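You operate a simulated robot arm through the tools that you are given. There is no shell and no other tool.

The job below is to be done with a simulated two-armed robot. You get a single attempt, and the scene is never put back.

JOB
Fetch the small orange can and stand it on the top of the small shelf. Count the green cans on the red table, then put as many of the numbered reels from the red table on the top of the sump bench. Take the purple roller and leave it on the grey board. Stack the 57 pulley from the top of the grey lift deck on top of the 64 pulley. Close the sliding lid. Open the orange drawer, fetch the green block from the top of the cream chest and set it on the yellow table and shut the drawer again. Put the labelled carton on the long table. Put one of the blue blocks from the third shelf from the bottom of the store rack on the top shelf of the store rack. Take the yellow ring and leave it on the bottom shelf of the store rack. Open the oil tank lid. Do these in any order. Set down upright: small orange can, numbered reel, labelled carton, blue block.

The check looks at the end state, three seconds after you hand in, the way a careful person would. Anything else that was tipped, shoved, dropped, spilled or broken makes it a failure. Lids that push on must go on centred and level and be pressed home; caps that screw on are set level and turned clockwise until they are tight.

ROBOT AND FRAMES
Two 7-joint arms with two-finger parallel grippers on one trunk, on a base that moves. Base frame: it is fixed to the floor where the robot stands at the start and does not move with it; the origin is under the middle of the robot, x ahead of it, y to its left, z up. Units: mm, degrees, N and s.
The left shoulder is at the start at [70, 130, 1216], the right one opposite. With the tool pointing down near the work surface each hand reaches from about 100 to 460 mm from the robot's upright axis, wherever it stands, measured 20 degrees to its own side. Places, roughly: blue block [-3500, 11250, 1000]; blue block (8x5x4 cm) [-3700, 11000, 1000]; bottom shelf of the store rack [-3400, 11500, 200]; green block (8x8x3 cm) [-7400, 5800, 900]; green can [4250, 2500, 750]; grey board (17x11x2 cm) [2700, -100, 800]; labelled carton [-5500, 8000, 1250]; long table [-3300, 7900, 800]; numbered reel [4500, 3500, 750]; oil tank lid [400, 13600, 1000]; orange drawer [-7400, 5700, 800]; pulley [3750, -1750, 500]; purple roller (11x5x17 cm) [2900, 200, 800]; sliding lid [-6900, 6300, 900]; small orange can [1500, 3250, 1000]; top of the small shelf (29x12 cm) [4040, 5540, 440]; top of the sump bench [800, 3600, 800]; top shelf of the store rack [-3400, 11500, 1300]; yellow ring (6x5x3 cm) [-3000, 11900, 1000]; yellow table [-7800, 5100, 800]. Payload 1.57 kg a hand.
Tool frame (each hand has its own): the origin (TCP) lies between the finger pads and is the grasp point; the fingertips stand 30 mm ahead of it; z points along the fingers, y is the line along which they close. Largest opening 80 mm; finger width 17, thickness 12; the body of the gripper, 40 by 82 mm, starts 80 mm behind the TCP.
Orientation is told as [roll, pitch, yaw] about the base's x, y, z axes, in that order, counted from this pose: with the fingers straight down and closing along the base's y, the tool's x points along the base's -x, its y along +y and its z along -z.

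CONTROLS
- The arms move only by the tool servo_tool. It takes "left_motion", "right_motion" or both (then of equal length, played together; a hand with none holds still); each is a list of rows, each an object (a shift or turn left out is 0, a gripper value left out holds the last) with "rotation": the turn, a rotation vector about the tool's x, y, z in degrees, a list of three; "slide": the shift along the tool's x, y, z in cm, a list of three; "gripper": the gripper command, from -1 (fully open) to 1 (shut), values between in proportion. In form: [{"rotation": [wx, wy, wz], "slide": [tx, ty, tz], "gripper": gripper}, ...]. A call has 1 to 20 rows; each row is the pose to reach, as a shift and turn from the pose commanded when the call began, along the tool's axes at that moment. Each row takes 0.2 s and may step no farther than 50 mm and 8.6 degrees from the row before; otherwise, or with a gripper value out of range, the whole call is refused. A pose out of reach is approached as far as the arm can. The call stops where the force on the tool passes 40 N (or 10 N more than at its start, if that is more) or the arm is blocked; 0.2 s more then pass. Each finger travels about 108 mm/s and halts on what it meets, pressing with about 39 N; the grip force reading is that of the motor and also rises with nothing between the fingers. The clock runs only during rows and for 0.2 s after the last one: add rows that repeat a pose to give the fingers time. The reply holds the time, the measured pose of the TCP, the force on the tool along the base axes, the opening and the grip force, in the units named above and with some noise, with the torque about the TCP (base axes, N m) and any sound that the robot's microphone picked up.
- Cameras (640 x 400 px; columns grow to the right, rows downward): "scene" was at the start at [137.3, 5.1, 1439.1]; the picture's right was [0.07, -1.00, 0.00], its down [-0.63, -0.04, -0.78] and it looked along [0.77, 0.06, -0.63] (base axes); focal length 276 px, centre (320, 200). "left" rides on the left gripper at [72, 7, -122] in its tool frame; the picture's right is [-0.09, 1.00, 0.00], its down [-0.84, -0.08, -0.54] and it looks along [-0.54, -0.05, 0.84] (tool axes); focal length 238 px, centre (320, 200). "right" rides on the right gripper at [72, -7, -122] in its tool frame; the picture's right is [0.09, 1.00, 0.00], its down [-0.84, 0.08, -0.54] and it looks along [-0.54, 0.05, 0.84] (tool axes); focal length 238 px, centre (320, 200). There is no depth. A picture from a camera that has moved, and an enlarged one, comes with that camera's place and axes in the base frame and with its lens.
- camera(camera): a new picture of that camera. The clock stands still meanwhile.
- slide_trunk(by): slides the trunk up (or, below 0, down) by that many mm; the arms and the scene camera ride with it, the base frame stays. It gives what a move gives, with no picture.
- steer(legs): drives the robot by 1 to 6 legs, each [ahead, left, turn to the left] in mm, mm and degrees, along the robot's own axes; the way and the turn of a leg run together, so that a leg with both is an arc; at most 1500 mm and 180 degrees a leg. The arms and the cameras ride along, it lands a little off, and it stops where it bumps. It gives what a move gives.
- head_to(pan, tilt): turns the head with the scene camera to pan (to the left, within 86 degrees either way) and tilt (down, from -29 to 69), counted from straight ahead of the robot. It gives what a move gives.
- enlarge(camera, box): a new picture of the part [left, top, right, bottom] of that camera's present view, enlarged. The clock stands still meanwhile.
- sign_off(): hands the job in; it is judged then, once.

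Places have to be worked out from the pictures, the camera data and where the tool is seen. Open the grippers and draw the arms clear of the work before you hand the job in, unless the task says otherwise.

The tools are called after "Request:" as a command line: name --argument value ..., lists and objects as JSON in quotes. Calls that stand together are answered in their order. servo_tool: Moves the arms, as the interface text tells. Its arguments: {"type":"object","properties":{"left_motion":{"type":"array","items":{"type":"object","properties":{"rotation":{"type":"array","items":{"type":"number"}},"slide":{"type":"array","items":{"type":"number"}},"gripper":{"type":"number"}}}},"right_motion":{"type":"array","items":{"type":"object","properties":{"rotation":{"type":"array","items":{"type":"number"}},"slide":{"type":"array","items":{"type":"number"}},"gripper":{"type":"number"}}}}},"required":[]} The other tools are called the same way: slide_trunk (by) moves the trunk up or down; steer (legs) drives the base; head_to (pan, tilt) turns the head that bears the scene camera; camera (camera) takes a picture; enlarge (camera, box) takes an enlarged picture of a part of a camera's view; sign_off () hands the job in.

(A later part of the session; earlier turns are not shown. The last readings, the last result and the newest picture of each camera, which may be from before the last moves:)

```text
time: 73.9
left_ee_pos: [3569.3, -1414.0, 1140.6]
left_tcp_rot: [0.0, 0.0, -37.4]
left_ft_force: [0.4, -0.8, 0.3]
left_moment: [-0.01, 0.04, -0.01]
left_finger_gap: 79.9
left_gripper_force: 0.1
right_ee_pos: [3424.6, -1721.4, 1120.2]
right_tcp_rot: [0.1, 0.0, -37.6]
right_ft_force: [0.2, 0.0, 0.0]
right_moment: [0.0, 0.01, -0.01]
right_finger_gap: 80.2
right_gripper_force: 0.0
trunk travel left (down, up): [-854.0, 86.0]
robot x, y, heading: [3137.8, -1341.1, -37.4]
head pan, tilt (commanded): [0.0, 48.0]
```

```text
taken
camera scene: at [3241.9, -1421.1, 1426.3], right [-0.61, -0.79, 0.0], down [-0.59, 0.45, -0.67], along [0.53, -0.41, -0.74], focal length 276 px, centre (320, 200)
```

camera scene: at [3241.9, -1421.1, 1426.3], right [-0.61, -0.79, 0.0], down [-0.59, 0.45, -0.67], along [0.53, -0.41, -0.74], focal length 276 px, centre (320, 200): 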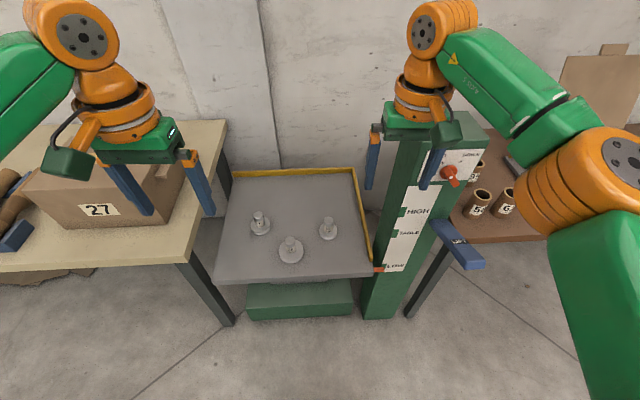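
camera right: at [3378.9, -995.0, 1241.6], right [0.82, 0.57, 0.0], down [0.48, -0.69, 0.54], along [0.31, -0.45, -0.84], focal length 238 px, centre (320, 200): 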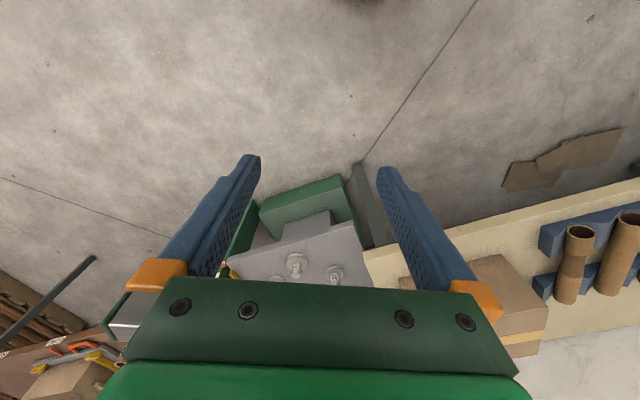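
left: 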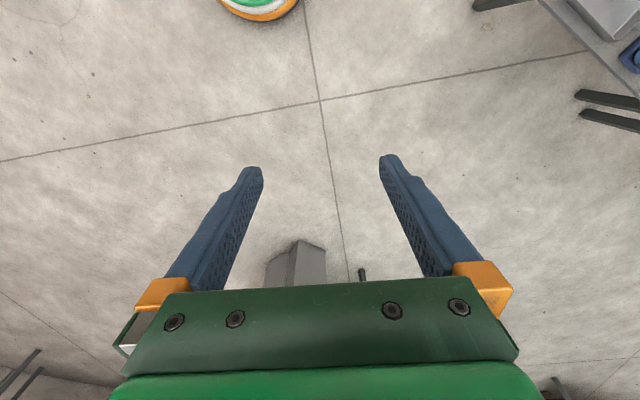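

Three pulleys stand on the deck. I enlarge to read their numbers.

Request:
enlarge --camera "scene" --box '[230, 190, 360, 280]'

Request:
enlarge --camera "scene" --box '[340, 100, 560, 330]'

```text
4.44 times, centred on (295, 235) of scene
camera zoom: at [3241.9, -1421.1, 1426.3], right [-0.61, -0.79, 0.0], down [-0.59, 0.45, -0.67], along [0.53, -0.41, -0.74], focal length 1228 px, centre (431, 44)
```

zoom: 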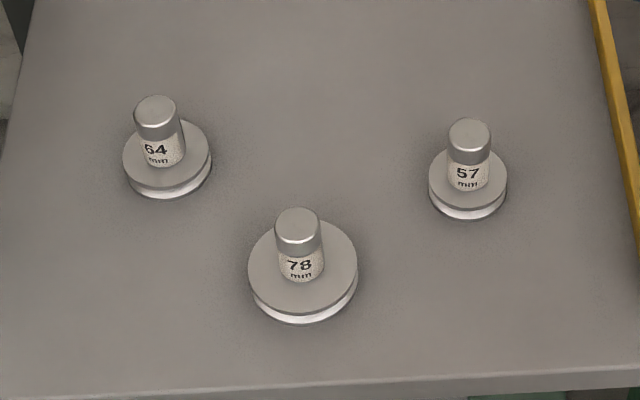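

```text
1.74 times, centred on (450, 215) of scene
camera zoom: at [3241.9, -1421.1, 1426.3], right [-0.61, -0.79, 0.0], down [-0.59, 0.45, -0.67], along [0.53, -0.41, -0.74], focal length 480 px, centre (94, 174)
```

zoom: 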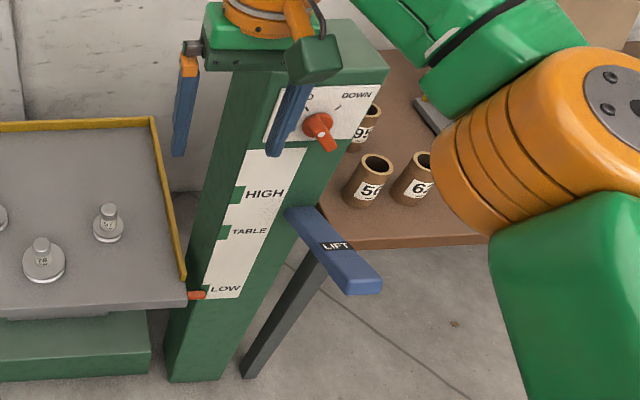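

The pulleys read 64 (left), 78 (front) and 57 (right). To keep my right elbow away from the lift column I will face about 40° left of the deck's normal and work with the right hand; first I draw the left arm in and up.

Request:
servo_tool --left_motion '[{"slide": [3, 0, -3]}, {"slide": [6, 0, -6]}, {"slide": [9, 0, -8]}, {"slide": [12, 0, -10]}, {"slide": [12, 0, -10]}]'

Request:
steer --legs '[[0, 0, 44], [178, -238, 0]]'

Request:
head_to --pan -40 --tilt 55

Request:
camera --camera "scene"

```text
time: 75.1
left_ee_pos: [3473.2, -1341.8, 1238.8]
left_tcp_rot: [-0.1, 0.0, -37.5]
left_ft_force: [-0.1, -0.3, 0.3]
left_moment: [-0.02, -0.02, 0.0]
left_finger_gap: 80.0
left_gripper_force: 0.0
right_ee_pos: [3423.6, -1721.4, 1121.0]
right_tcp_rot: [0.1, 0.0, -37.7]
right_ft_force: [0.4, 0.2, -0.8]
right_moment: [-0.01, 0.01, 0.01]
right_finger_gap: 79.9
right_gripper_force: 0.1
trunk travel left (down, up): [-854.0, 86.0]
robot x, y, heading: [3137.4, -1341.4, -37.4]
head pan, tilt (commanded): [0.0, 48.0]
```

```text
time: 79.1
left_ee_pos: [3583.8, -1322.2, 1238.0]
left_tcp_rot: [-0.1, -0.1, 6.6]
left_ft_force: [0.0, 0.6, -0.1]
left_moment: [-0.02, -0.01, 0.01]
left_finger_gap: 79.9
left_gripper_force: 0.1
right_ee_pos: [3810.8, -1630.5, 1122.1]
right_tcp_rot: [-0.1, -0.1, 6.3]
right_ft_force: [-0.6, 0.7, 0.4]
right_moment: [-0.02, -0.04, 0.02]
right_finger_gap: 79.9
right_gripper_force: 0.0
trunk travel left (down, up): [-854.0, 86.0]
robot x, y, heading: [3342.6, -1559.1, 6.3]
head pan, tilt (commanded): [0.0, 48.0]
```

```text
time: 80.2
left_ee_pos: [3585.9, -1324.4, 1238.5]
left_tcp_rot: [0.0, 0.0, 6.6]
left_ft_force: [0.3, 0.1, 0.4]
left_moment: [-0.01, 0.0, -0.01]
left_finger_gap: 79.8
left_gripper_force: 0.2
right_ee_pos: [3812.8, -1631.7, 1120.9]
right_tcp_rot: [0.0, 0.0, 6.5]
right_ft_force: [-0.2, -0.1, -1.1]
right_moment: [0.0, 0.0, -0.01]
right_finger_gap: 80.1
right_gripper_force: 0.1
trunk travel left (down, up): [-854.0, 86.0]
robot x, y, heading: [3343.2, -1557.8, 6.4]
head pan, tilt (commanded): [-40.0, 55.0]
```

```text
taken
camera scene: at [3454.9, -1592.3, 1417.0], right [-0.55, -0.83, 0.0], down [-0.68, 0.45, -0.57], along [0.48, -0.32, -0.82], focal length 276 px, centre (320, 200)
```

scene: 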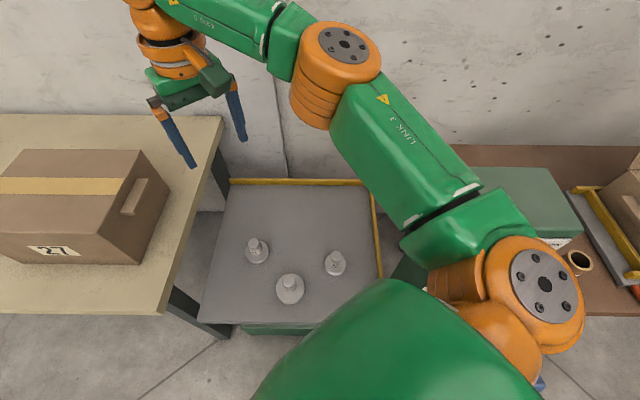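

The right arm now reaches over the deck with its elbow clear of the column. I lower the trunk 250 mm and look again.

Request:
slide_trunk --by -250

Request:
camera --camera "scene"

Request:
camera --camera "right"

```text
time: 82.8
left_ee_pos: [3584.2, -1324.7, 988.9]
left_tcp_rot: [0.1, 0.0, 6.6]
left_ft_force: [-0.2, 0.1, 0.6]
left_moment: [-0.01, 0.0, 0.01]
left_finger_gap: 80.3
left_gripper_force: 0.0
right_ee_pos: [3813.5, -1631.9, 870.6]
right_tcp_rot: [0.1, 0.0, 6.4]
right_ft_force: [-0.7, -0.2, -0.1]
right_moment: [-0.02, -0.01, -0.01]
right_finger_gap: 80.1
right_gripper_force: 0.1
trunk travel left (down, up): [-604.0, 336.0]
robot x, y, heading: [3345.1, -1560.2, 6.6]
head pan, tilt (commanded): [-40.0, 55.0]
```

```text
taken
camera scene: at [3454.7, -1592.4, 1167.1], right [-0.55, -0.83, 0.0], down [-0.68, 0.45, -0.57], along [0.48, -0.32, -0.82], focal length 276 px, centre (320, 200)
```

scene: 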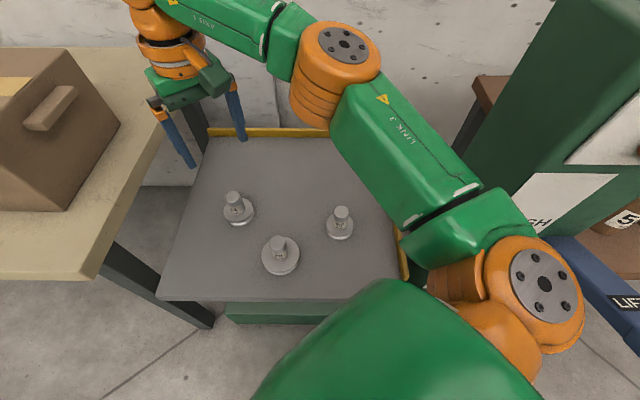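

```text
taken
camera right: at [3741.8, -1646.5, 991.7], right [-0.2, 0.98, 0.0], down [0.82, 0.17, 0.54], along [0.53, 0.11, -0.84], focal length 238 px, centre (320, 200)
```

right: 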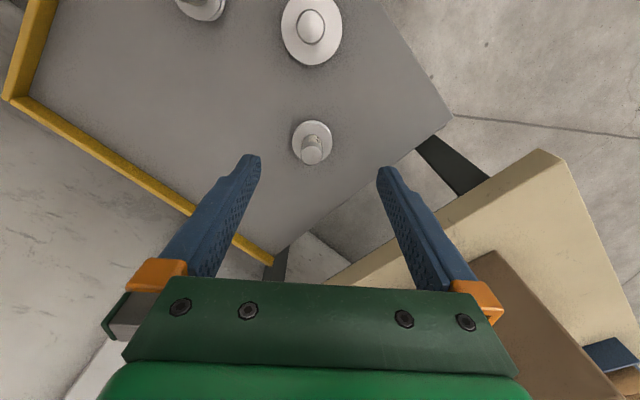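

Deck height works out nearer 545 mm, and reaching 57 with the right hand would swing its elbow into the lift column. Plan: take 57 with the left hand (facing right of the deck normal), set it mid-deck, then stack it with the right hand. I back away first, fold the right arm, turn and shift left.

Request:
steer --legs '[[-253, 212, 0]]'

Request:
servo_tool --right_motion '[{"slide": [4, -1, -2]}, {"slide": [8, -2, -4]}, {"slide": [12, -3, -6]}, {"slide": [16, -4, -8]}, {"slide": [20, -5, -10]}, {"slide": [20, -5, -10]}]'

Request:
steer --legs '[[0, 0, -80], [2, 236, 0]]'

Request:
head_to --pan 30 --tilt 45

Request:
camera --camera "scene"

```text
time: 85.0
left_ee_pos: [3311.2, -1143.1, 990.0]
left_tcp_rot: [-0.1, 0.0, 6.5]
left_ft_force: [-0.3, -0.1, -0.1]
left_moment: [-0.03, 0.0, -0.03]
left_finger_gap: 80.1
left_gripper_force: 0.1
right_ee_pos: [3537.4, -1450.2, 869.2]
right_tcp_rot: [0.1, 0.0, 6.3]
right_ft_force: [0.4, -0.1, -0.4]
right_moment: [-0.01, 0.0, 0.0]
right_finger_gap: 80.0
right_gripper_force: 0.0
trunk travel left (down, up): [-604.0, 336.0]
robot x, y, heading: [3070.6, -1376.6, 6.3]
head pan, tilt (commanded): [-40.0, 55.0]
```

```text
time: 86.4
left_ee_pos: [3311.8, -1142.3, 988.9]
left_tcp_rot: [0.0, 0.0, 6.5]
left_ft_force: [-0.7, 0.3, 0.5]
left_moment: [-0.01, 0.03, 0.0]
left_finger_gap: 79.7
left_gripper_force: 0.1
right_ee_pos: [3343.6, -1524.1, 969.0]
right_tcp_rot: [0.1, 0.1, 6.1]
right_ft_force: [-0.2, 0.2, 1.1]
right_moment: [0.01, 0.0, -0.02]
right_finger_gap: 80.1
right_gripper_force: 0.1
trunk travel left (down, up): [-604.0, 336.0]
robot x, y, heading: [3069.8, -1374.4, 6.5]
head pan, tilt (commanded): [-40.0, 55.0]
```

```text
time: 91.6
left_ee_pos: [3562.0, -1512.4, 989.1]
left_tcp_rot: [0.1, 0.0, -73.8]
left_ft_force: [0.3, -0.4, 0.8]
left_moment: [-0.03, -0.01, -0.01]
left_finger_gap: 80.1
left_gripper_force: 0.2
right_ee_pos: [3192.7, -1607.9, 969.3]
right_tcp_rot: [0.1, 0.0, -74.0]
right_ft_force: [0.0, 0.2, 1.0]
right_moment: [-0.01, 0.02, 0.01]
right_finger_gap: 80.0
right_gripper_force: 0.0
trunk travel left (down, up): [-604.0, 336.0]
robot x, y, heading: [3291.2, -1314.9, -74.2]
head pan, tilt (commanded): [-40.0, 55.0]
```

```text
time: 93.0
left_ee_pos: [3562.1, -1513.1, 988.9]
left_tcp_rot: [0.0, -0.1, -73.8]
left_ft_force: [-0.7, -0.2, 0.7]
left_moment: [-0.01, 0.03, -0.01]
left_finger_gap: 80.0
left_gripper_force: 0.0
right_ee_pos: [3192.5, -1608.4, 969.3]
right_tcp_rot: [0.2, 0.0, -74.1]
right_ft_force: [0.0, 0.3, 0.0]
right_moment: [0.01, -0.03, -0.02]
right_finger_gap: 80.2
right_gripper_force: 0.0
trunk travel left (down, up): [-604.0, 336.0]
robot x, y, heading: [3292.2, -1313.6, -74.0]
head pan, tilt (commanded): [30.0, 45.0]
```

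```text
taken
camera scene: at [3366.9, -1417.9, 1180.4], right [-0.69, -0.72, 0.0], down [-0.51, 0.49, -0.71], along [0.51, -0.49, -0.71], focal length 276 px, centre (320, 200)
```

scene: 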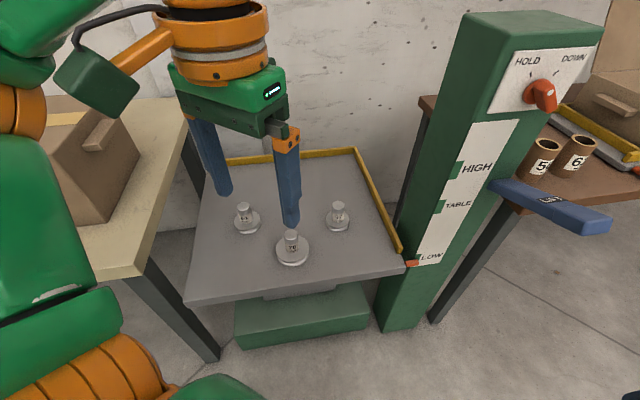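

The deck frame checks out: 57 near [3710,-1816], 64 near [3888,-1624], 78 near [3718,-1655]. I extend the left hand forward (elbow comes in) and then advance about 190 mm toward the deck.

Request:
servo_tool --left_motion '[{"slide": [-4, -1.8, 0]}, {"slide": [-8, -3.6, 0]}, {"slide": [-12, -5.4, 0]}, {"slide": [-15.5, -7, 0]}, {"slide": [-15.5, -7, 0]}]'

Request:
steer --legs '[[143, 122, 0]]'

Request:
camera --camera "scene"

Request:
camera --camera "left"

```text
time: 94.2
left_ee_pos: [3539.3, -1671.1, 989.8]
left_tcp_rot: [0.0, -0.2, -73.9]
left_ft_force: [0.3, 0.5, 0.2]
left_moment: [0.01, 0.02, -0.01]
left_finger_gap: 80.0
left_gripper_force: 0.1
left hand out of reach, approached as far as the arm can: row 4, 5
right_ee_pos: [3195.1, -1606.5, 970.9]
right_tcp_rot: [-0.1, -0.1, -74.0]
right_ft_force: [-0.9, -0.7, 1.2]
right_moment: [0.01, -0.02, -0.03]
right_finger_gap: 80.2
right_gripper_force: 0.1
trunk travel left (down, up): [-604.0, 336.0]
robot x, y, heading: [3298.5, -1311.8, -73.8]
head pan, tilt (commanded): [30.0, 45.0]
```

```text
time: 95.7
left_ee_pos: [3695.4, -1775.9, 990.0]
left_tcp_rot: [0.0, -0.1, -73.8]
left_ft_force: [0.5, -0.3, 0.4]
left_moment: [0.02, -0.01, -0.05]
left_finger_gap: 80.0
left_gripper_force: 0.1
right_ee_pos: [3349.5, -1710.5, 969.4]
right_tcp_rot: [0.2, -0.2, -74.1]
right_ft_force: [-0.7, -0.1, 0.2]
right_moment: [-0.01, 0.02, 0.03]
right_finger_gap: 79.9
right_gripper_force: 0.1
trunk travel left (down, up): [-604.0, 336.0]
robot x, y, heading: [3449.0, -1415.0, -74.1]
head pan, tilt (commanded): [30.0, 45.0]
```

```text
taken
camera scene: at [3522.5, -1521.3, 1180.5], right [-0.69, -0.72, 0.0], down [-0.51, 0.49, -0.71], along [0.51, -0.49, -0.71], focal length 276 px, centre (320, 200)
```

scene: 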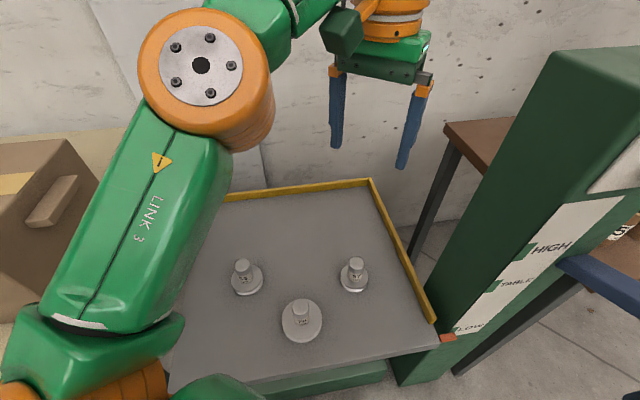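

```text
taken
camera left: at [3681.2, -1703.1, 1111.6], right [0.98, 0.19, 0.0], down [0.16, -0.82, 0.54], along [0.1, -0.53, -0.84], focal length 238 px, centre (320, 200)
```

left: 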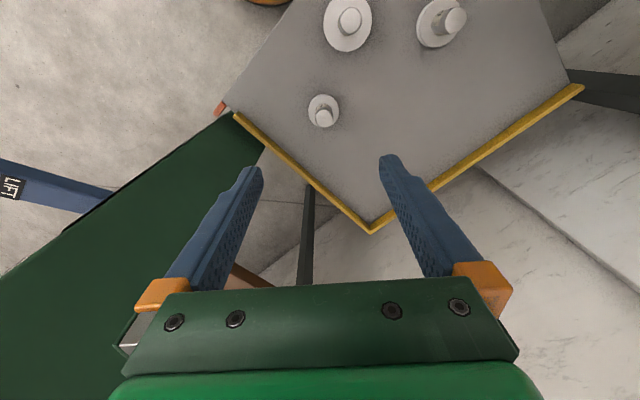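

57 is confirmed at about [3708,-1817]. I descend toward it and move 43 mm forward, stopping above the hub to check.

Request:
servo_tool --left_motion '[{"slide": [0, 0, 5]}, {"slide": [0, 0, 10]}, {"slide": [-1, 0, 15]}, {"slide": [-2.5, 0, 20]}, {"slide": [-4.2, 0, 25]}, {"slide": [-4.2, 0, 30]}, {"slide": [-4.2, 0, 30]}]'

Request:
camera --camera "left"

Request:
camera --camera "scene"

```text
refused: row 3 steps farther than a row can; nothing moved
```

```text
taken
camera left: at [3681.2, -1703.1, 1111.6], right [0.98, 0.19, 0.0], down [0.16, -0.82, 0.54], along [0.1, -0.53, -0.84], focal length 238 px, centre (320, 200)
```

left: 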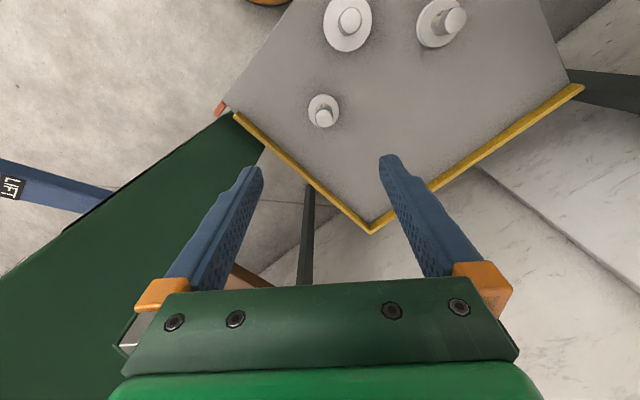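

```text
taken
camera scene: at [3522.5, -1521.3, 1180.5], right [-0.69, -0.72, 0.0], down [-0.51, 0.49, -0.71], along [0.51, -0.49, -0.71], focal length 276 px, centre (320, 200)
```

scene: 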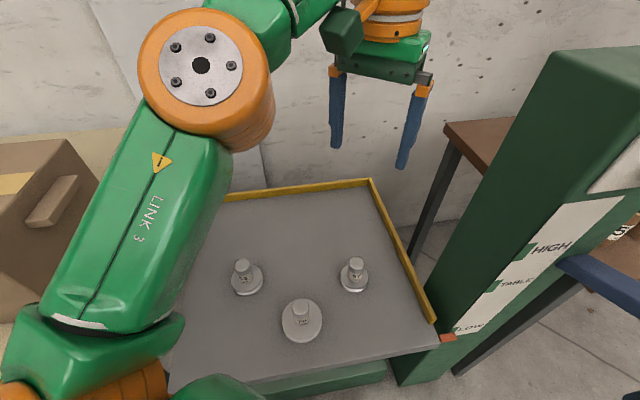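

The step size was slightly too large; I repeat with smaller rows.

Request:
servo_tool --left_motion '[{"slide": [0, 0, 4]}, {"slide": [0, 0, 8]}, {"slide": [-0.6, 0, 12]}, {"slide": [-1.4, 0, 16]}, {"slide": [-2.2, 0, 20]}, {"slide": [-3, 0, 24]}, {"slide": [-3.8, 0, 28]}, {"slide": [-3.8, 0, 30]}, {"slide": [-3.8, 0, 30]}]'

Request:
camera --camera "left"

Request:
camera --camera "scene"

```text
time: 97.7
left_ee_pos: [3705.3, -1812.1, 688.9]
left_tcp_rot: [0.0, -0.1, -73.8]
left_ft_force: [0.2, 0.7, -0.8]
left_moment: [0.02, 0.03, -0.03]
left_finger_gap: 79.8
left_gripper_force: 0.1
right_ee_pos: [3349.5, -1710.7, 969.8]
right_tcp_rot: [0.1, 0.1, -74.2]
right_ft_force: [-0.3, 0.5, 0.2]
right_moment: [-0.04, -0.02, -0.01]
right_finger_gap: 80.0
right_gripper_force: 0.1
trunk travel left (down, up): [-604.0, 336.0]
robot x, y, heading: [3450.5, -1414.3, -74.3]
head pan, tilt (commanded): [30.0, 45.0]
```

```text
taken
camera left: at [3692.3, -1740.4, 811.7], right [0.98, 0.19, 0.0], down [0.16, -0.82, 0.54], along [0.1, -0.53, -0.84], focal length 238 px, centre (320, 200)
```

left: 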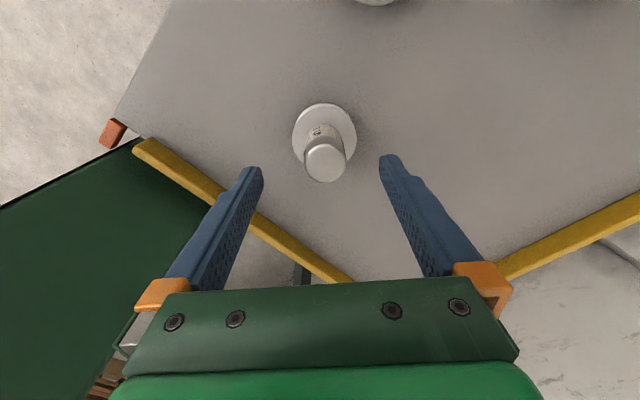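

```text
taken
camera scene: at [3523.2, -1521.8, 1180.4], right [-0.69, -0.72, 0.0], down [-0.51, 0.49, -0.71], along [0.51, -0.49, -0.71], focal length 276 px, centre (320, 200)
```

scene: 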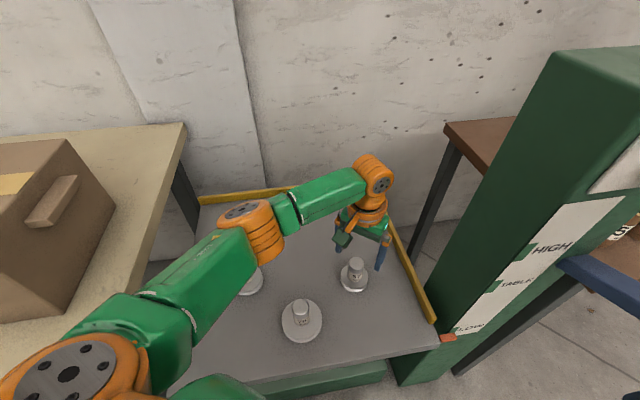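

The hub is about 8 mm ahead and 4 mm to +y of the hand axis. I correct, go down to z≈610 and check before closing.

Request:
servo_tool --left_motion '[{"slide": [-0.8, 0.45, 0]}, {"slide": [-0.8, 0.45, 4]}, {"slide": [-0.8, 0.45, 7]}, {"slide": [-0.8, 0.45, 7.7]}, {"slide": [-0.8, 0.45, 7.7]}]'

Request:
camera --camera "left"

Request:
enlarge --camera "scene" --box '[280, 150, 440, 350]'

```text
time: 98.9
left_ee_pos: [3712.2, -1819.2, 610.9]
left_tcp_rot: [0.0, -0.1, -73.9]
left_ft_force: [0.4, -0.1, -0.2]
left_moment: [0.0, 0.01, -0.01]
left_finger_gap: 80.3
left_gripper_force: 0.0
right_ee_pos: [3348.9, -1711.5, 969.2]
right_tcp_rot: [0.2, 0.0, -74.2]
right_ft_force: [-0.3, -0.5, 0.3]
right_moment: [-0.01, 0.0, 0.02]
right_finger_gap: 80.1
right_gripper_force: 0.0
trunk travel left (down, up): [-604.0, 336.0]
robot x, y, heading: [3446.5, -1414.5, -74.0]
head pan, tilt (commanded): [30.0, 45.0]
```

```text
taken
camera left: at [3699.5, -1746.7, 734.1], right [0.98, 0.19, 0.0], down [0.16, -0.82, 0.54], along [0.1, -0.53, -0.84], focal length 238 px, centre (320, 200)
```

left: 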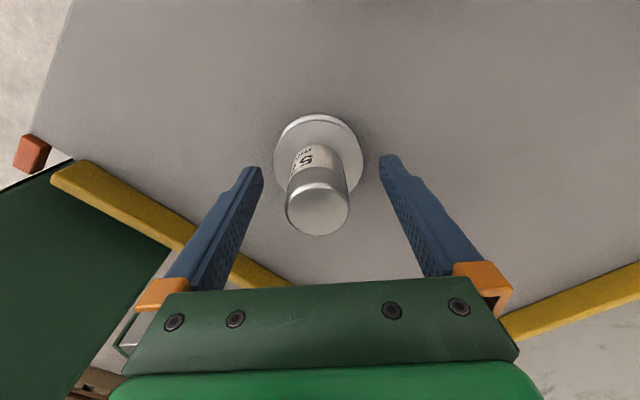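

```text
2.00 times, centred on (360, 250) of scene
camera zoom: at [3523.3, -1521.8, 1180.4], right [-0.69, -0.72, 0.0], down [-0.51, 0.49, -0.71], along [0.51, -0.49, -0.71], focal length 552 px, centre (240, 100)
```

zoom: 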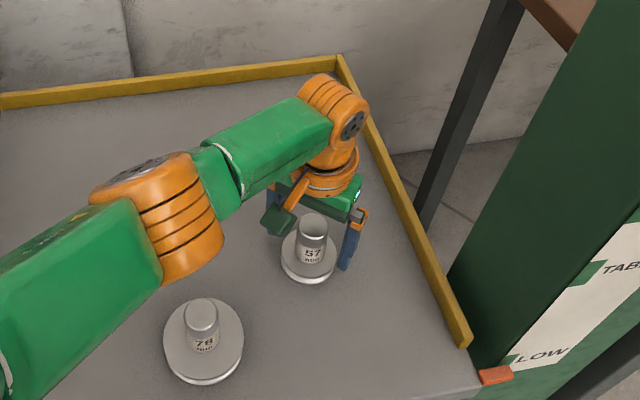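

The hub is between the fingers, about 6 mm ahead of centre. I nudge forward 6 mm, 7 mm down, and close.

Request:
servo_tool --left_motion '[{"slide": [-0.6, 0, 0]}, {"slide": [-0.6, 0, 0.7]}, {"slide": [-0.6, 0, 0.7], "gripper": 1}, {"slide": [-0.6, 0, 0.7], "gripper": 1}, {"slide": [-0.6, 0, 0.7], "gripper": 1}, {"slide": [-0.6, 0, 0.7], "gripper": 1}]'

Request:
camera --camera "left"

```text
time: 100.3
left_ee_pos: [3715.0, -1821.3, 604.1]
left_tcp_rot: [0.1, -0.1, -73.9]
left_ft_force: [0.7, 0.6, 0.3]
left_moment: [0.0, -0.1, 0.04]
left_finger_gap: 34.8
left_gripper_force: 39.0
left hand out of reach, approached as far as the arm can: row 2, 3, 4, 5, 6
right_ee_pos: [3349.5, -1712.5, 970.3]
right_tcp_rot: [0.1, 0.1, -74.2]
right_ft_force: [-0.2, 0.7, 0.0]
right_moment: [0.01, 0.01, -0.02]
right_finger_gap: 80.1
right_gripper_force: 0.2
trunk travel left (down, up): [-604.0, 336.0]
robot x, y, heading: [3451.2, -1415.5, -74.2]
head pan, tilt (commanded): [30.0, 45.0]
```

```text
taken
camera left: at [3701.1, -1749.5, 727.5], right [0.98, 0.19, 0.0], down [0.16, -0.82, 0.54], along [0.1, -0.53, -0.84], focal length 238 px, centre (320, 200)
```

left: 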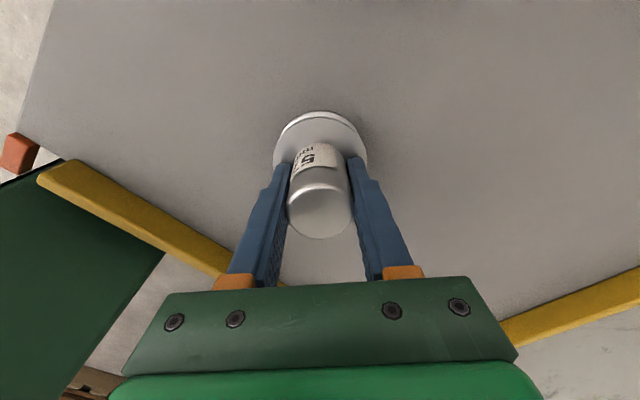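

57 is gripped (gap 34.8 mm). I lift it 12 cm, move it left about 105 mm and back 43 mm to the free middle of the deck, and stop above.

Request:
servo_tool --left_motion '[{"slide": [0, 0, -4]}, {"slide": [0, 0, -8]}, {"slide": [0, 0, -12]}, {"slide": [1.5, 3.5, -12]}, {"slide": [3, 7, -12]}, {"slide": [4.95, 10.5, -12]}, {"slide": [4.95, 10.5, -12]}]'

Request:
camera --camera "scene"

Request:
camera --camera "left"

```text
time: 101.9
left_ee_pos: [3802.6, -1743.7, 725.5]
left_tcp_rot: [0.0, -0.1, -73.9]
left_ft_force: [-0.7, 0.4, -1.3]
left_moment: [-0.01, -0.01, -0.04]
left_finger_gap: 34.9
left_gripper_force: 39.1
right_ee_pos: [3350.4, -1712.2, 967.8]
right_tcp_rot: [0.1, 0.0, -74.2]
right_ft_force: [-0.3, -0.7, -0.8]
right_moment: [-0.03, 0.0, 0.0]
right_finger_gap: 79.7
right_gripper_force: 0.0
trunk travel left (down, up): [-604.0, 336.0]
robot x, y, heading: [3447.1, -1416.2, -74.0]
head pan, tilt (commanded): [30.0, 45.0]
```

```text
taken
camera scene: at [3523.0, -1522.6, 1180.4], right [-0.69, -0.72, 0.0], down [-0.51, 0.49, -0.71], along [0.51, -0.49, -0.71], focal length 276 px, centre (320, 200)
```

scene: 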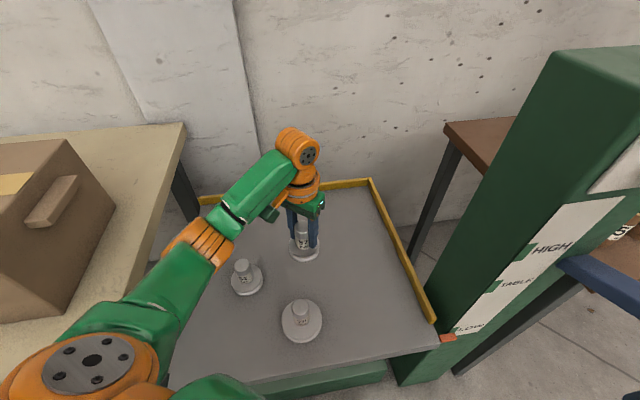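

```text
taken
camera left: at [3788.9, -1672.4, 847.6], right [0.98, 0.19, 0.0], down [0.16, -0.82, 0.54], along [0.1, -0.53, -0.84], focal length 238 px, centre (320, 200)
```

left: 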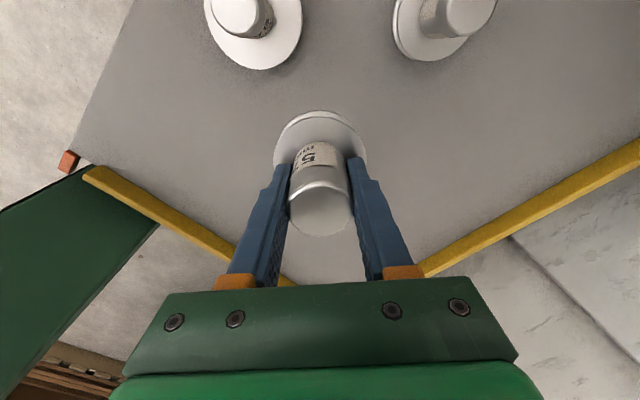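

57 hangs clear of 64 and 78. I lower it toward the deck, slowing near contact.

Request:
servo_tool --left_motion '[{"slide": [0, 0, 4]}, {"slide": [0, 0, 8]}, {"slide": [0, 0, 11]}, {"slide": [0, 0, 11.7]}, {"slide": [0, 0, 11.9]}, {"slide": [0, 0, 12.1]}, {"slide": [0, 0, 12.1]}]'

```text
time: 103.5
left_ee_pos: [3801.4, -1744.0, 607.4]
left_tcp_rot: [0.1, -0.5, -73.9]
left_ft_force: [8.2, -4.3, 25.5]
left_moment: [-0.01, 0.26, 0.13]
left_finger_gap: 35.0
left_gripper_force: 38.8
right_ee_pos: [3348.8, -1709.3, 971.0]
right_tcp_rot: [0.2, -0.2, -74.1]
right_ft_force: [0.2, -0.4, 0.4]
right_moment: [0.0, -0.02, 0.03]
right_finger_gap: 79.8
right_gripper_force: 0.1
trunk travel left (down, up): [-604.0, 336.0]
robot x, y, heading: [3452.1, -1416.8, -73.9]
head pan, tilt (commanded): [30.0, 45.0]
```

It stands on the deck (25 N). I ease up 2 mm, open and rise, then pull the left hand back.

Request:
servo_tool --left_motion '[{"slide": [0, 0, -0.25], "gripper": 1}, {"slide": [0, 0, -0.25], "gripper": 0.3}, {"slide": [0, 0, -0.25], "gripper": -0.3}, {"slide": [0, 0, -0.25], "gripper": -1}, {"slide": [0, 0, -0.25], "gripper": -1}, {"slide": [0, 0, -4], "gripper": -1}, {"slide": [0, 0, -8], "gripper": -1}, {"slide": [0, 0, -12], "gripper": -1}, {"slide": [0, 0, -16], "gripper": -1}, {"slide": [0, 0, -20], "gripper": -1}, {"slide": [0, 0, -24], "gripper": -1}, {"slide": [0, 0, -28], "gripper": -1}, {"slide": [2, 0, -32], "gripper": -1}, {"slide": [4, 0, -35], "gripper": -1}]'

Request:
camera --camera "scene"

```text
time: 106.5
left_ee_pos: [3789.5, -1703.9, 955.5]
left_tcp_rot: [0.1, -0.1, -73.9]
left_ft_force: [-0.8, 0.4, -0.5]
left_moment: [-0.03, -0.01, -0.01]
left_finger_gap: 79.9
left_gripper_force: 0.1
right_ee_pos: [3348.9, -1711.2, 969.2]
right_tcp_rot: [0.1, -0.1, -74.2]
right_ft_force: [-1.0, 0.5, -0.2]
right_moment: [0.01, -0.03, 0.02]
right_finger_gap: 80.0
right_gripper_force: 0.1
trunk travel left (down, up): [-604.0, 336.0]
robot x, y, heading: [3450.7, -1417.8, -74.2]
head pan, tilt (commanded): [30.0, 45.0]
```

```text
taken
camera scene: at [3522.6, -1520.7, 1180.6], right [-0.69, -0.72, 0.0], down [-0.51, 0.49, -0.71], along [0.51, -0.49, -0.71], focal length 276 px, centre (320, 200)
```

scene: 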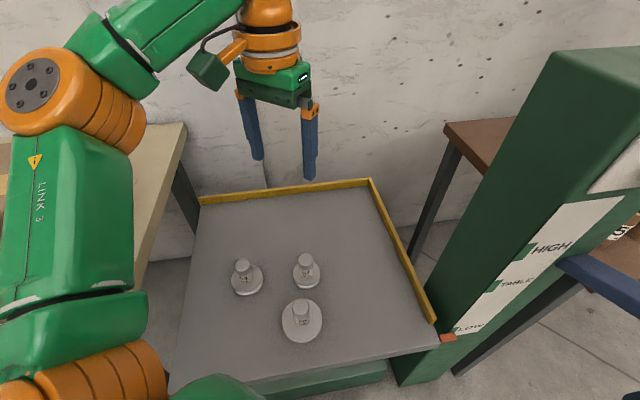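

57 stands free mid-deck. I back out, fold the left hand, turn to about -3° and come in again for the right hand.

Request:
steer --legs '[[-190, -163, 0], [0, 0, 70.8]]'

Request:
servo_tool --left_motion '[{"slide": [3, -1, -2]}, {"slide": [6, -2, -4]}, {"slide": [9, -3, -6]}, {"slide": [11, -4, -8]}, {"slide": [11, -4, -8]}]' --right_motion '[{"slide": [-3, 0, 0]}, {"slide": [-7, 0, 0]}, {"slide": [-11, 0, 0]}, {"slide": [-14, 0, 0]}, {"slide": [-14, 0, 0]}]'

Request:
steer --legs '[[234, -150, 0]]'

Request:
head_to --pan -25 --tilt 45

Request:
camera --camera "scene"

Request:
camera --camera "right"

```text
time: 111.4
left_ee_pos: [3625.3, -1051.1, 954.9]
left_tcp_rot: [0.0, -0.1, -3.0]
left_ft_force: [0.2, 0.6, 0.1]
left_moment: [0.0, -0.01, -0.01]
left_finger_gap: 79.7
left_gripper_force: 0.0
right_ee_pos: [3487.0, -1470.6, 968.7]
right_tcp_rot: [0.1, 0.0, -3.3]
right_ft_force: [0.4, 0.7, 1.0]
right_moment: [0.02, 0.0, 0.03]
right_finger_gap: 80.3
right_gripper_force: 0.1
trunk travel left (down, up): [-604.0, 336.0]
robot x, y, heading: [3244.9, -1278.3, -2.9]
head pan, tilt (commanded): [30.0, 45.0]
```

```text
time: 112.6
left_ee_pos: [3514.8, -1085.6, 1035.3]
left_tcp_rot: [0.0, -0.1, -2.9]
left_ft_force: [0.0, -0.3, 0.0]
left_moment: [-0.01, -0.01, 0.0]
left_finger_gap: 80.2
left_gripper_force: 0.0
right_ee_pos: [3628.2, -1476.9, 970.4]
right_tcp_rot: [0.1, 0.0, -3.2]
right_ft_force: [0.1, 0.6, -0.2]
right_moment: [-0.01, 0.05, 0.04]
right_finger_gap: 79.9
right_gripper_force: 0.1
trunk travel left (down, up): [-604.0, 336.0]
robot x, y, heading: [3240.5, -1280.3, -2.7]
head pan, tilt (commanded): [30.0, 45.0]
```

```text
time: 114.6
left_ee_pos: [3739.2, -1247.3, 1034.1]
left_tcp_rot: [0.1, -0.1, -2.8]
left_ft_force: [0.4, -0.1, -0.1]
left_moment: [-0.02, -0.01, 0.02]
left_finger_gap: 79.7
left_gripper_force: 0.1
right_ee_pos: [3851.1, -1638.3, 971.2]
right_tcp_rot: [0.1, -0.1, -3.1]
right_ft_force: [-0.5, 0.2, -0.2]
right_moment: [0.01, 0.04, 0.01]
right_finger_gap: 80.0
right_gripper_force: 0.0
trunk travel left (down, up): [-604.0, 336.0]
robot x, y, heading: [3465.7, -1442.5, -3.1]
head pan, tilt (commanded): [30.0, 45.0]
```

```text
time: 115.8
left_ee_pos: [3738.8, -1246.4, 1033.4]
left_tcp_rot: [0.1, 0.0, -2.9]
left_ft_force: [-0.3, -0.7, -0.1]
left_moment: [0.01, -0.03, 0.01]
left_finger_gap: 79.9
left_gripper_force: 0.1
right_ee_pos: [3851.9, -1639.8, 970.3]
right_tcp_rot: [0.1, -0.1, -3.1]
right_ft_force: [-0.1, -0.4, -0.2]
right_moment: [0.01, -0.02, 0.03]
right_finger_gap: 80.0
right_gripper_force: 0.1
trunk travel left (down, up): [-604.0, 336.0]
robot x, y, heading: [3467.1, -1445.9, -3.0]
head pan, tilt (commanded): [-25.0, 45.0]
```

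```text
taken
camera scene: at [3589.8, -1482.8, 1180.4], right [-0.47, -0.88, 0.0], down [-0.63, 0.33, -0.71], along [0.62, -0.33, -0.71], focal length 276 px, centre (320, 200)
```

scene: 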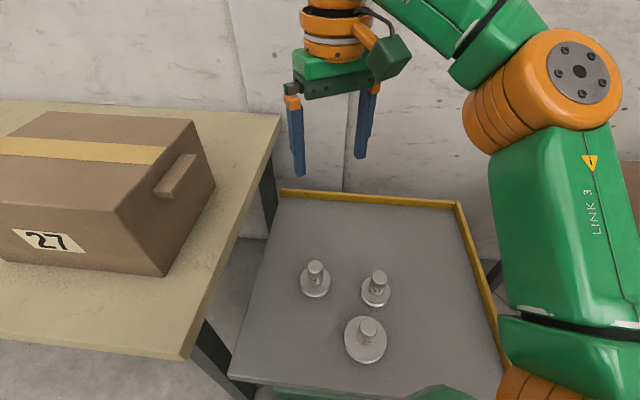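

```text
taken
camera right: at [3780.8, -1642.0, 1091.3], right [-0.04, 1.0, 0.0], down [0.84, 0.03, 0.54], along [0.54, 0.02, -0.84], focal length 238 px, centre (320, 200)
```

right: 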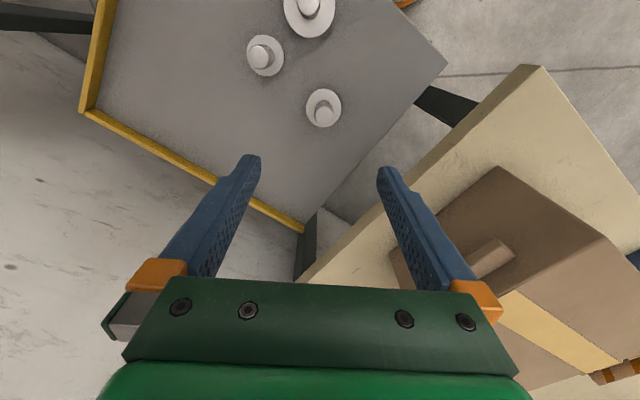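

57 is at about [3799,-1745] and 64 at [3888,-1630]. I bring the right hand over 57 and descend to z≈690 for a check.

Request:
servo_tool --right_motion '[{"slide": [0.68, -1.53, 4]}, {"slide": [1.36, -3.06, 8]}, {"slide": [2.04, -4.6, 12]}, {"slide": [2.72, -6.1, 16]}, {"slide": [3.4, -7.65, 20]}, {"slide": [4.1, -9.2, 24]}, {"slide": [4.75, -10.7, 28]}, {"slide": [4.75, -10.7, 28]}]'

Request:
camera --camera "right"

Request:
camera --camera "scene"

```text
time: 117.6
left_ee_pos: [3739.9, -1246.7, 1035.2]
left_tcp_rot: [-0.1, -0.1, -2.8]
left_ft_force: [0.5, -0.2, -0.5]
left_moment: [0.01, 0.01, 0.0]
left_finger_gap: 80.1
left_gripper_force: 0.2
right_ee_pos: [3800.1, -1744.1, 690.2]
right_tcp_rot: [0.0, -0.2, -3.1]
right_ft_force: [0.2, 0.4, 0.3]
right_moment: [-0.01, -0.02, 0.04]
right_finger_gap: 79.9
right_gripper_force: 0.1
trunk travel left (down, up): [-604.0, 336.0]
robot x, y, heading: [3463.7, -1442.3, -2.9]
head pan, tilt (commanded): [-25.0, 45.0]
```

```text
taken
camera right: at [3727.7, -1746.2, 809.8], right [-0.04, 1.0, 0.0], down [0.84, 0.03, 0.54], along [0.54, 0.02, -0.84], focal length 238 px, centre (320, 200)
```

right: 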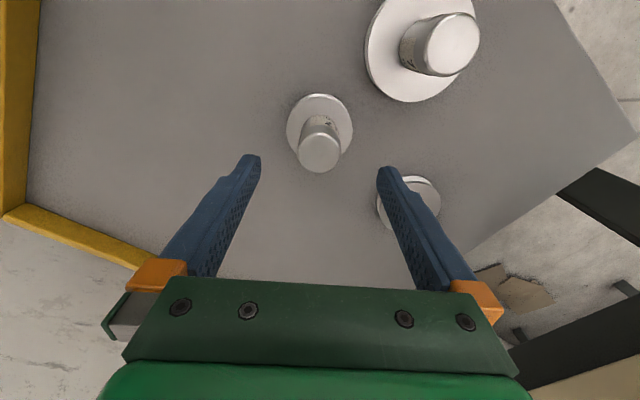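

```text
taken
camera scene: at [3589.6, -1482.6, 1180.5], right [-0.47, -0.88, 0.0], down [-0.62, 0.33, -0.71], along [0.62, -0.33, -0.71], focal length 276 px, centre (320, 200)
```

scene: 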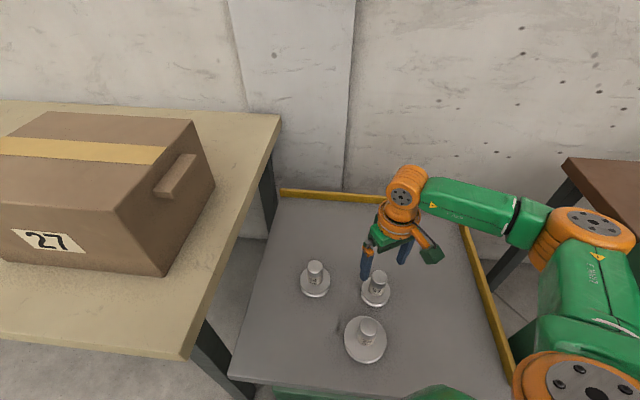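

The hub is about 4 mm ahead and nearly centred. I descend to z≈605 and close the right gripper on 57's hub.

Request:
servo_tool --right_motion '[{"slide": [-0.4, -0.1, 0]}, {"slide": [-0.4, -0.1, 4]}, {"slide": [-0.4, -0.1, 7]}, {"slide": [-0.4, -0.1, 8.4]}, {"slide": [-0.4, -0.1, 8.4]}]'

Request:
camera --camera "right"

```text
time: 118.8
left_ee_pos: [3739.9, -1246.7, 1035.0]
left_tcp_rot: [0.0, -0.1, -2.7]
left_ft_force: [0.3, 0.0, 0.4]
left_moment: [-0.01, -0.02, -0.01]
left_finger_gap: 80.3
left_gripper_force: 0.0
right_ee_pos: [3804.1, -1744.4, 606.7]
right_tcp_rot: [0.1, -0.1, -3.1]
right_ft_force: [0.0, 0.5, -0.1]
right_moment: [-0.02, -0.04, -0.02]
right_finger_gap: 80.0
right_gripper_force: 0.2
trunk travel left (down, up): [-604.0, 336.0]
robot x, y, heading: [3463.7, -1441.0, -2.7]
head pan, tilt (commanded): [-25.0, 45.0]
```

```text
taken
camera right: at [3732.1, -1747.1, 726.6], right [-0.04, 1.0, 0.0], down [0.84, 0.03, 0.54], along [0.54, 0.02, -0.84], focal length 238 px, centre (320, 200)
```

right: 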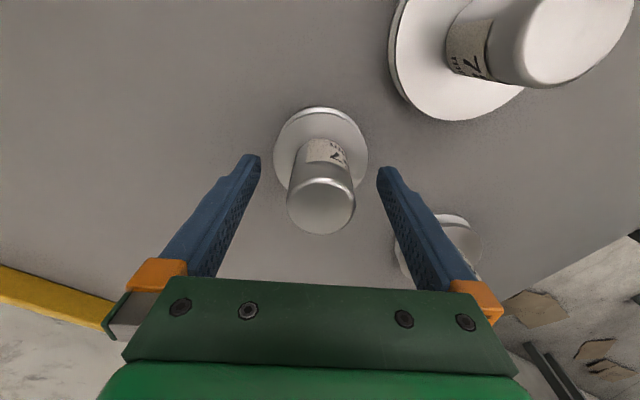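

Well centred now. I close on the hub.

Request:
servo_tool --right_motion '[{"slide": [-0.2, 0, 0], "gripper": 1}, {"slide": [-0.2, 0, 0], "gripper": 1}, {"slide": [-0.2, 0, 0], "gripper": 1}, {"slide": [-0.2, 0, 0], "gripper": 1}, {"slide": [-0.2, 0, -4], "gripper": 1}, {"slide": [-0.2, 0, -8], "gripper": 1}, {"slide": [-0.2, 0, -12], "gripper": 1}, {"slide": [-0.2, 0, -12], "gripper": 1}]'

Request:
camera --camera "right"

Request:
camera --camera "scene"

```text
time: 120.6
left_ee_pos: [3741.0, -1248.5, 1034.6]
left_tcp_rot: [0.1, -0.1, -2.8]
left_ft_force: [0.0, 0.7, -0.5]
left_moment: [-0.03, 0.0, 0.01]
left_finger_gap: 80.0
left_gripper_force: 0.1
right_ee_pos: [3807.5, -1744.5, 725.0]
right_tcp_rot: [0.2, -0.1, -3.1]
right_ft_force: [0.1, 0.5, -0.9]
right_moment: [0.0, 0.01, 0.0]
right_finger_gap: 34.9
right_gripper_force: 39.4
trunk travel left (down, up): [-604.0, 336.0]
robot x, y, heading: [3467.5, -1440.2, -2.7]
head pan, tilt (commanded): [-25.0, 45.0]
```

```text
taken
camera right: at [3734.2, -1747.5, 847.4], right [-0.04, 1.0, 0.0], down [0.84, 0.03, 0.54], along [0.54, 0.02, -0.84], focal length 238 px, centre (320, 200)
```

right: 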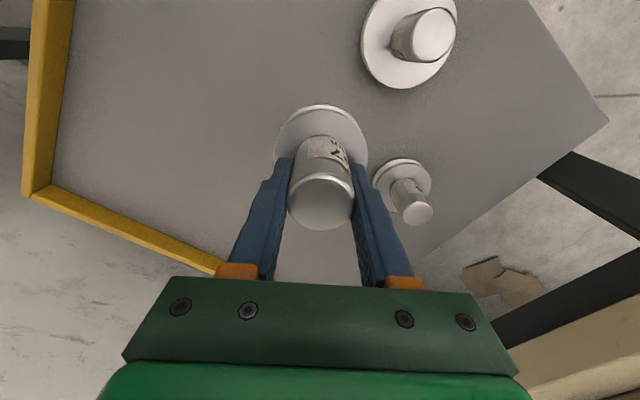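

```text
taken
camera scene: at [3590.0, -1483.3, 1180.4], right [-0.47, -0.88, 0.0], down [-0.63, 0.33, -0.71], along [0.62, -0.33, -0.71], focal length 276 px, centre (320, 200)
```

scene: 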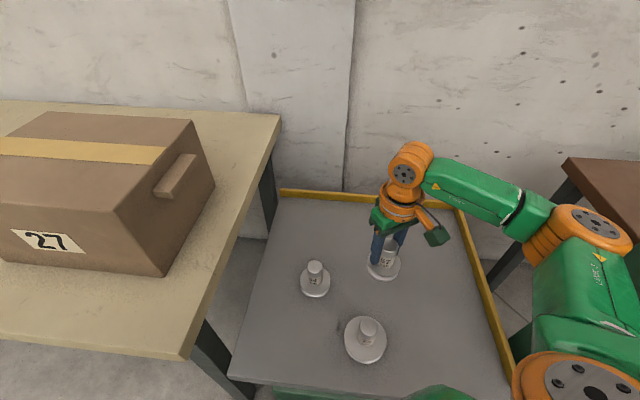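

57 is lifted and 64's centre works out at about [3889,-1629]. I move the right hand over it at the present height (about 40 mm of clearance).

Request:
servo_tool --right_motion '[{"slide": [-2, 3, 0]}, {"slide": [-4, 6, 0]}, {"slide": [-6, 9, 0]}, {"slide": [-7.8, 11.9, 0]}, {"slide": [-7.8, 11.9, 0]}]'

Request:
enlarge --camera "scene" --box '[260, 200, 420, 320]'

Request:
camera --camera "right"

```text
time: 121.8
left_ee_pos: [3739.2, -1247.6, 1034.6]
left_tcp_rot: [0.0, -0.2, -2.8]
left_ft_force: [0.2, 0.1, 0.2]
left_moment: [0.01, -0.01, 0.0]
left_finger_gap: 79.9
left_gripper_force: 0.2
right_ee_pos: [3891.6, -1630.0, 727.3]
right_tcp_rot: [0.1, -0.1, -3.1]
right_ft_force: [-0.2, -0.3, -1.6]
right_moment: [0.02, -0.01, 0.01]
right_finger_gap: 34.7
right_gripper_force: 39.2
trunk travel left (down, up): [-604.0, 336.0]
robot x, y, heading: [3462.0, -1443.1, -2.9]
head pan, tilt (commanded): [-25.0, 45.0]
```

```text
3.33 times, centred on (340, 260) of scene
camera zoom: at [3589.6, -1483.6, 1180.4], right [-0.47, -0.88, 0.0], down [-0.62, 0.33, -0.71], along [0.62, -0.33, -0.71], focal length 921 px, centre (253, 0)
```

zoom: 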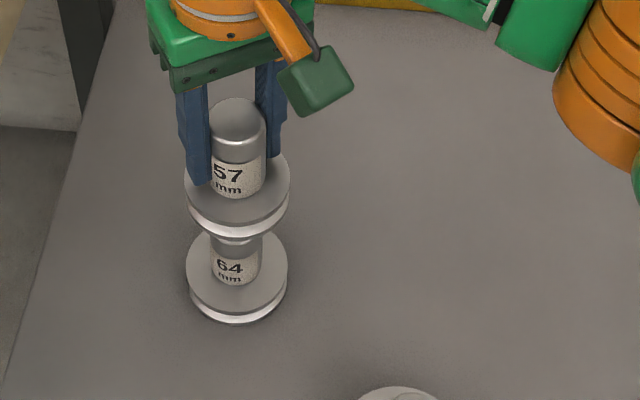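

```text
taken
camera right: at [3819.2, -1632.4, 847.9], right [-0.04, 1.0, 0.0], down [0.84, 0.03, 0.54], along [0.54, 0.02, -0.84], focal length 238 px, centre (320, 200)
```

right: 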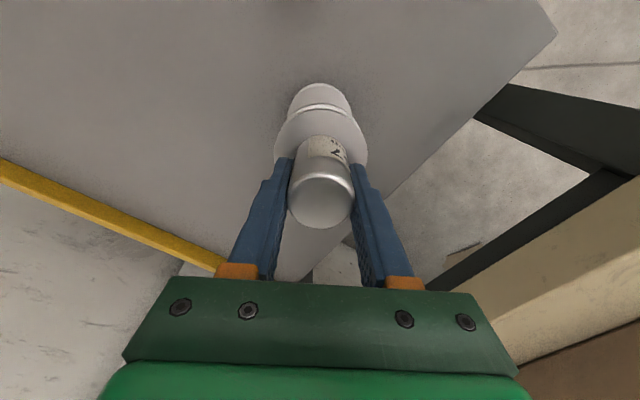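

57 is lined up over 64's hub from the scene view; I lower 3 cm and check the alignment again close to contact.

Request:
servo_tool --right_motion '[{"slide": [0.2, 0, 1.5]}, {"slide": [0.2, 0, 3]}, {"slide": [0.2, 0, 3]}]'

Request:
enlarge --camera "scene" --box '[270, 220, 370, 300]'

Request:
enlarge --camera "right" --box '[240, 60, 400, 240]'

```text
time: 122.6
left_ee_pos: [3739.9, -1247.6, 1034.4]
left_tcp_rot: [0.0, -0.2, -2.8]
left_ft_force: [-0.1, -0.8, -0.2]
left_moment: [0.01, 0.01, -0.01]
left_finger_gap: 80.1
left_gripper_force: 0.0
right_ee_pos: [3888.5, -1629.3, 696.4]
right_tcp_rot: [0.2, 0.0, -3.1]
right_ft_force: [0.4, 0.7, -1.4]
right_moment: [0.07, 0.0, 0.0]
right_finger_gap: 34.5
right_gripper_force: 38.7
trunk travel left (down, up): [-604.0, 336.0]
robot x, y, heading: [3466.2, -1438.0, -3.0]
head pan, tilt (commanded): [-25.0, 45.0]
```

```text
5.00 times, centred on (320, 260) of scene
camera zoom: at [3589.9, -1482.9, 1180.4], right [-0.47, -0.88, 0.0], down [-0.63, 0.33, -0.71], along [0.62, -0.33, -0.71], focal length 1381 px, centre (320, -100)
```

zoom: 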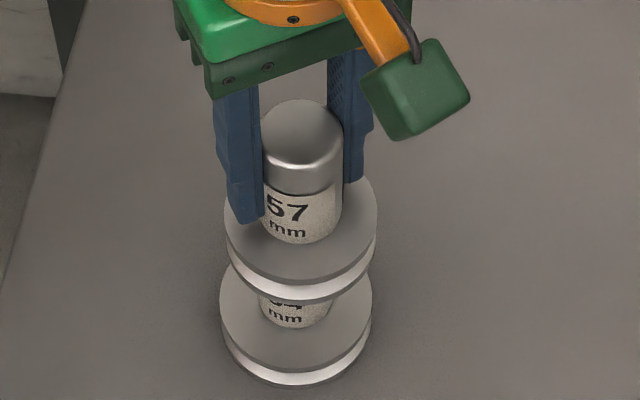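

```text
2.22 times, centred on (320, 150) of right
camera zoom: at [3816.5, -1632.5, 817.5], right [-0.04, 1.0, 0.0], down [0.84, 0.03, 0.54], along [0.54, 0.02, -0.84], focal length 530 px, centre (320, 311)
```

zoom: 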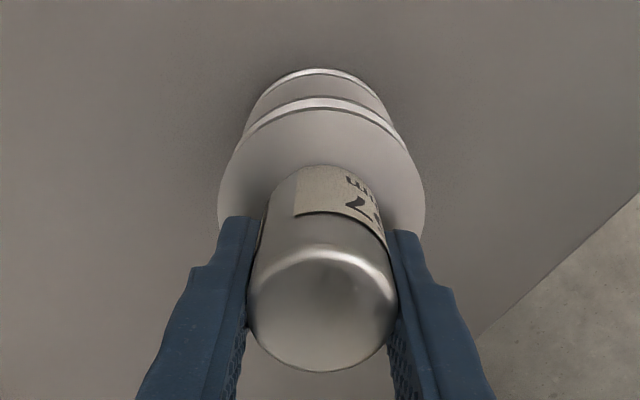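

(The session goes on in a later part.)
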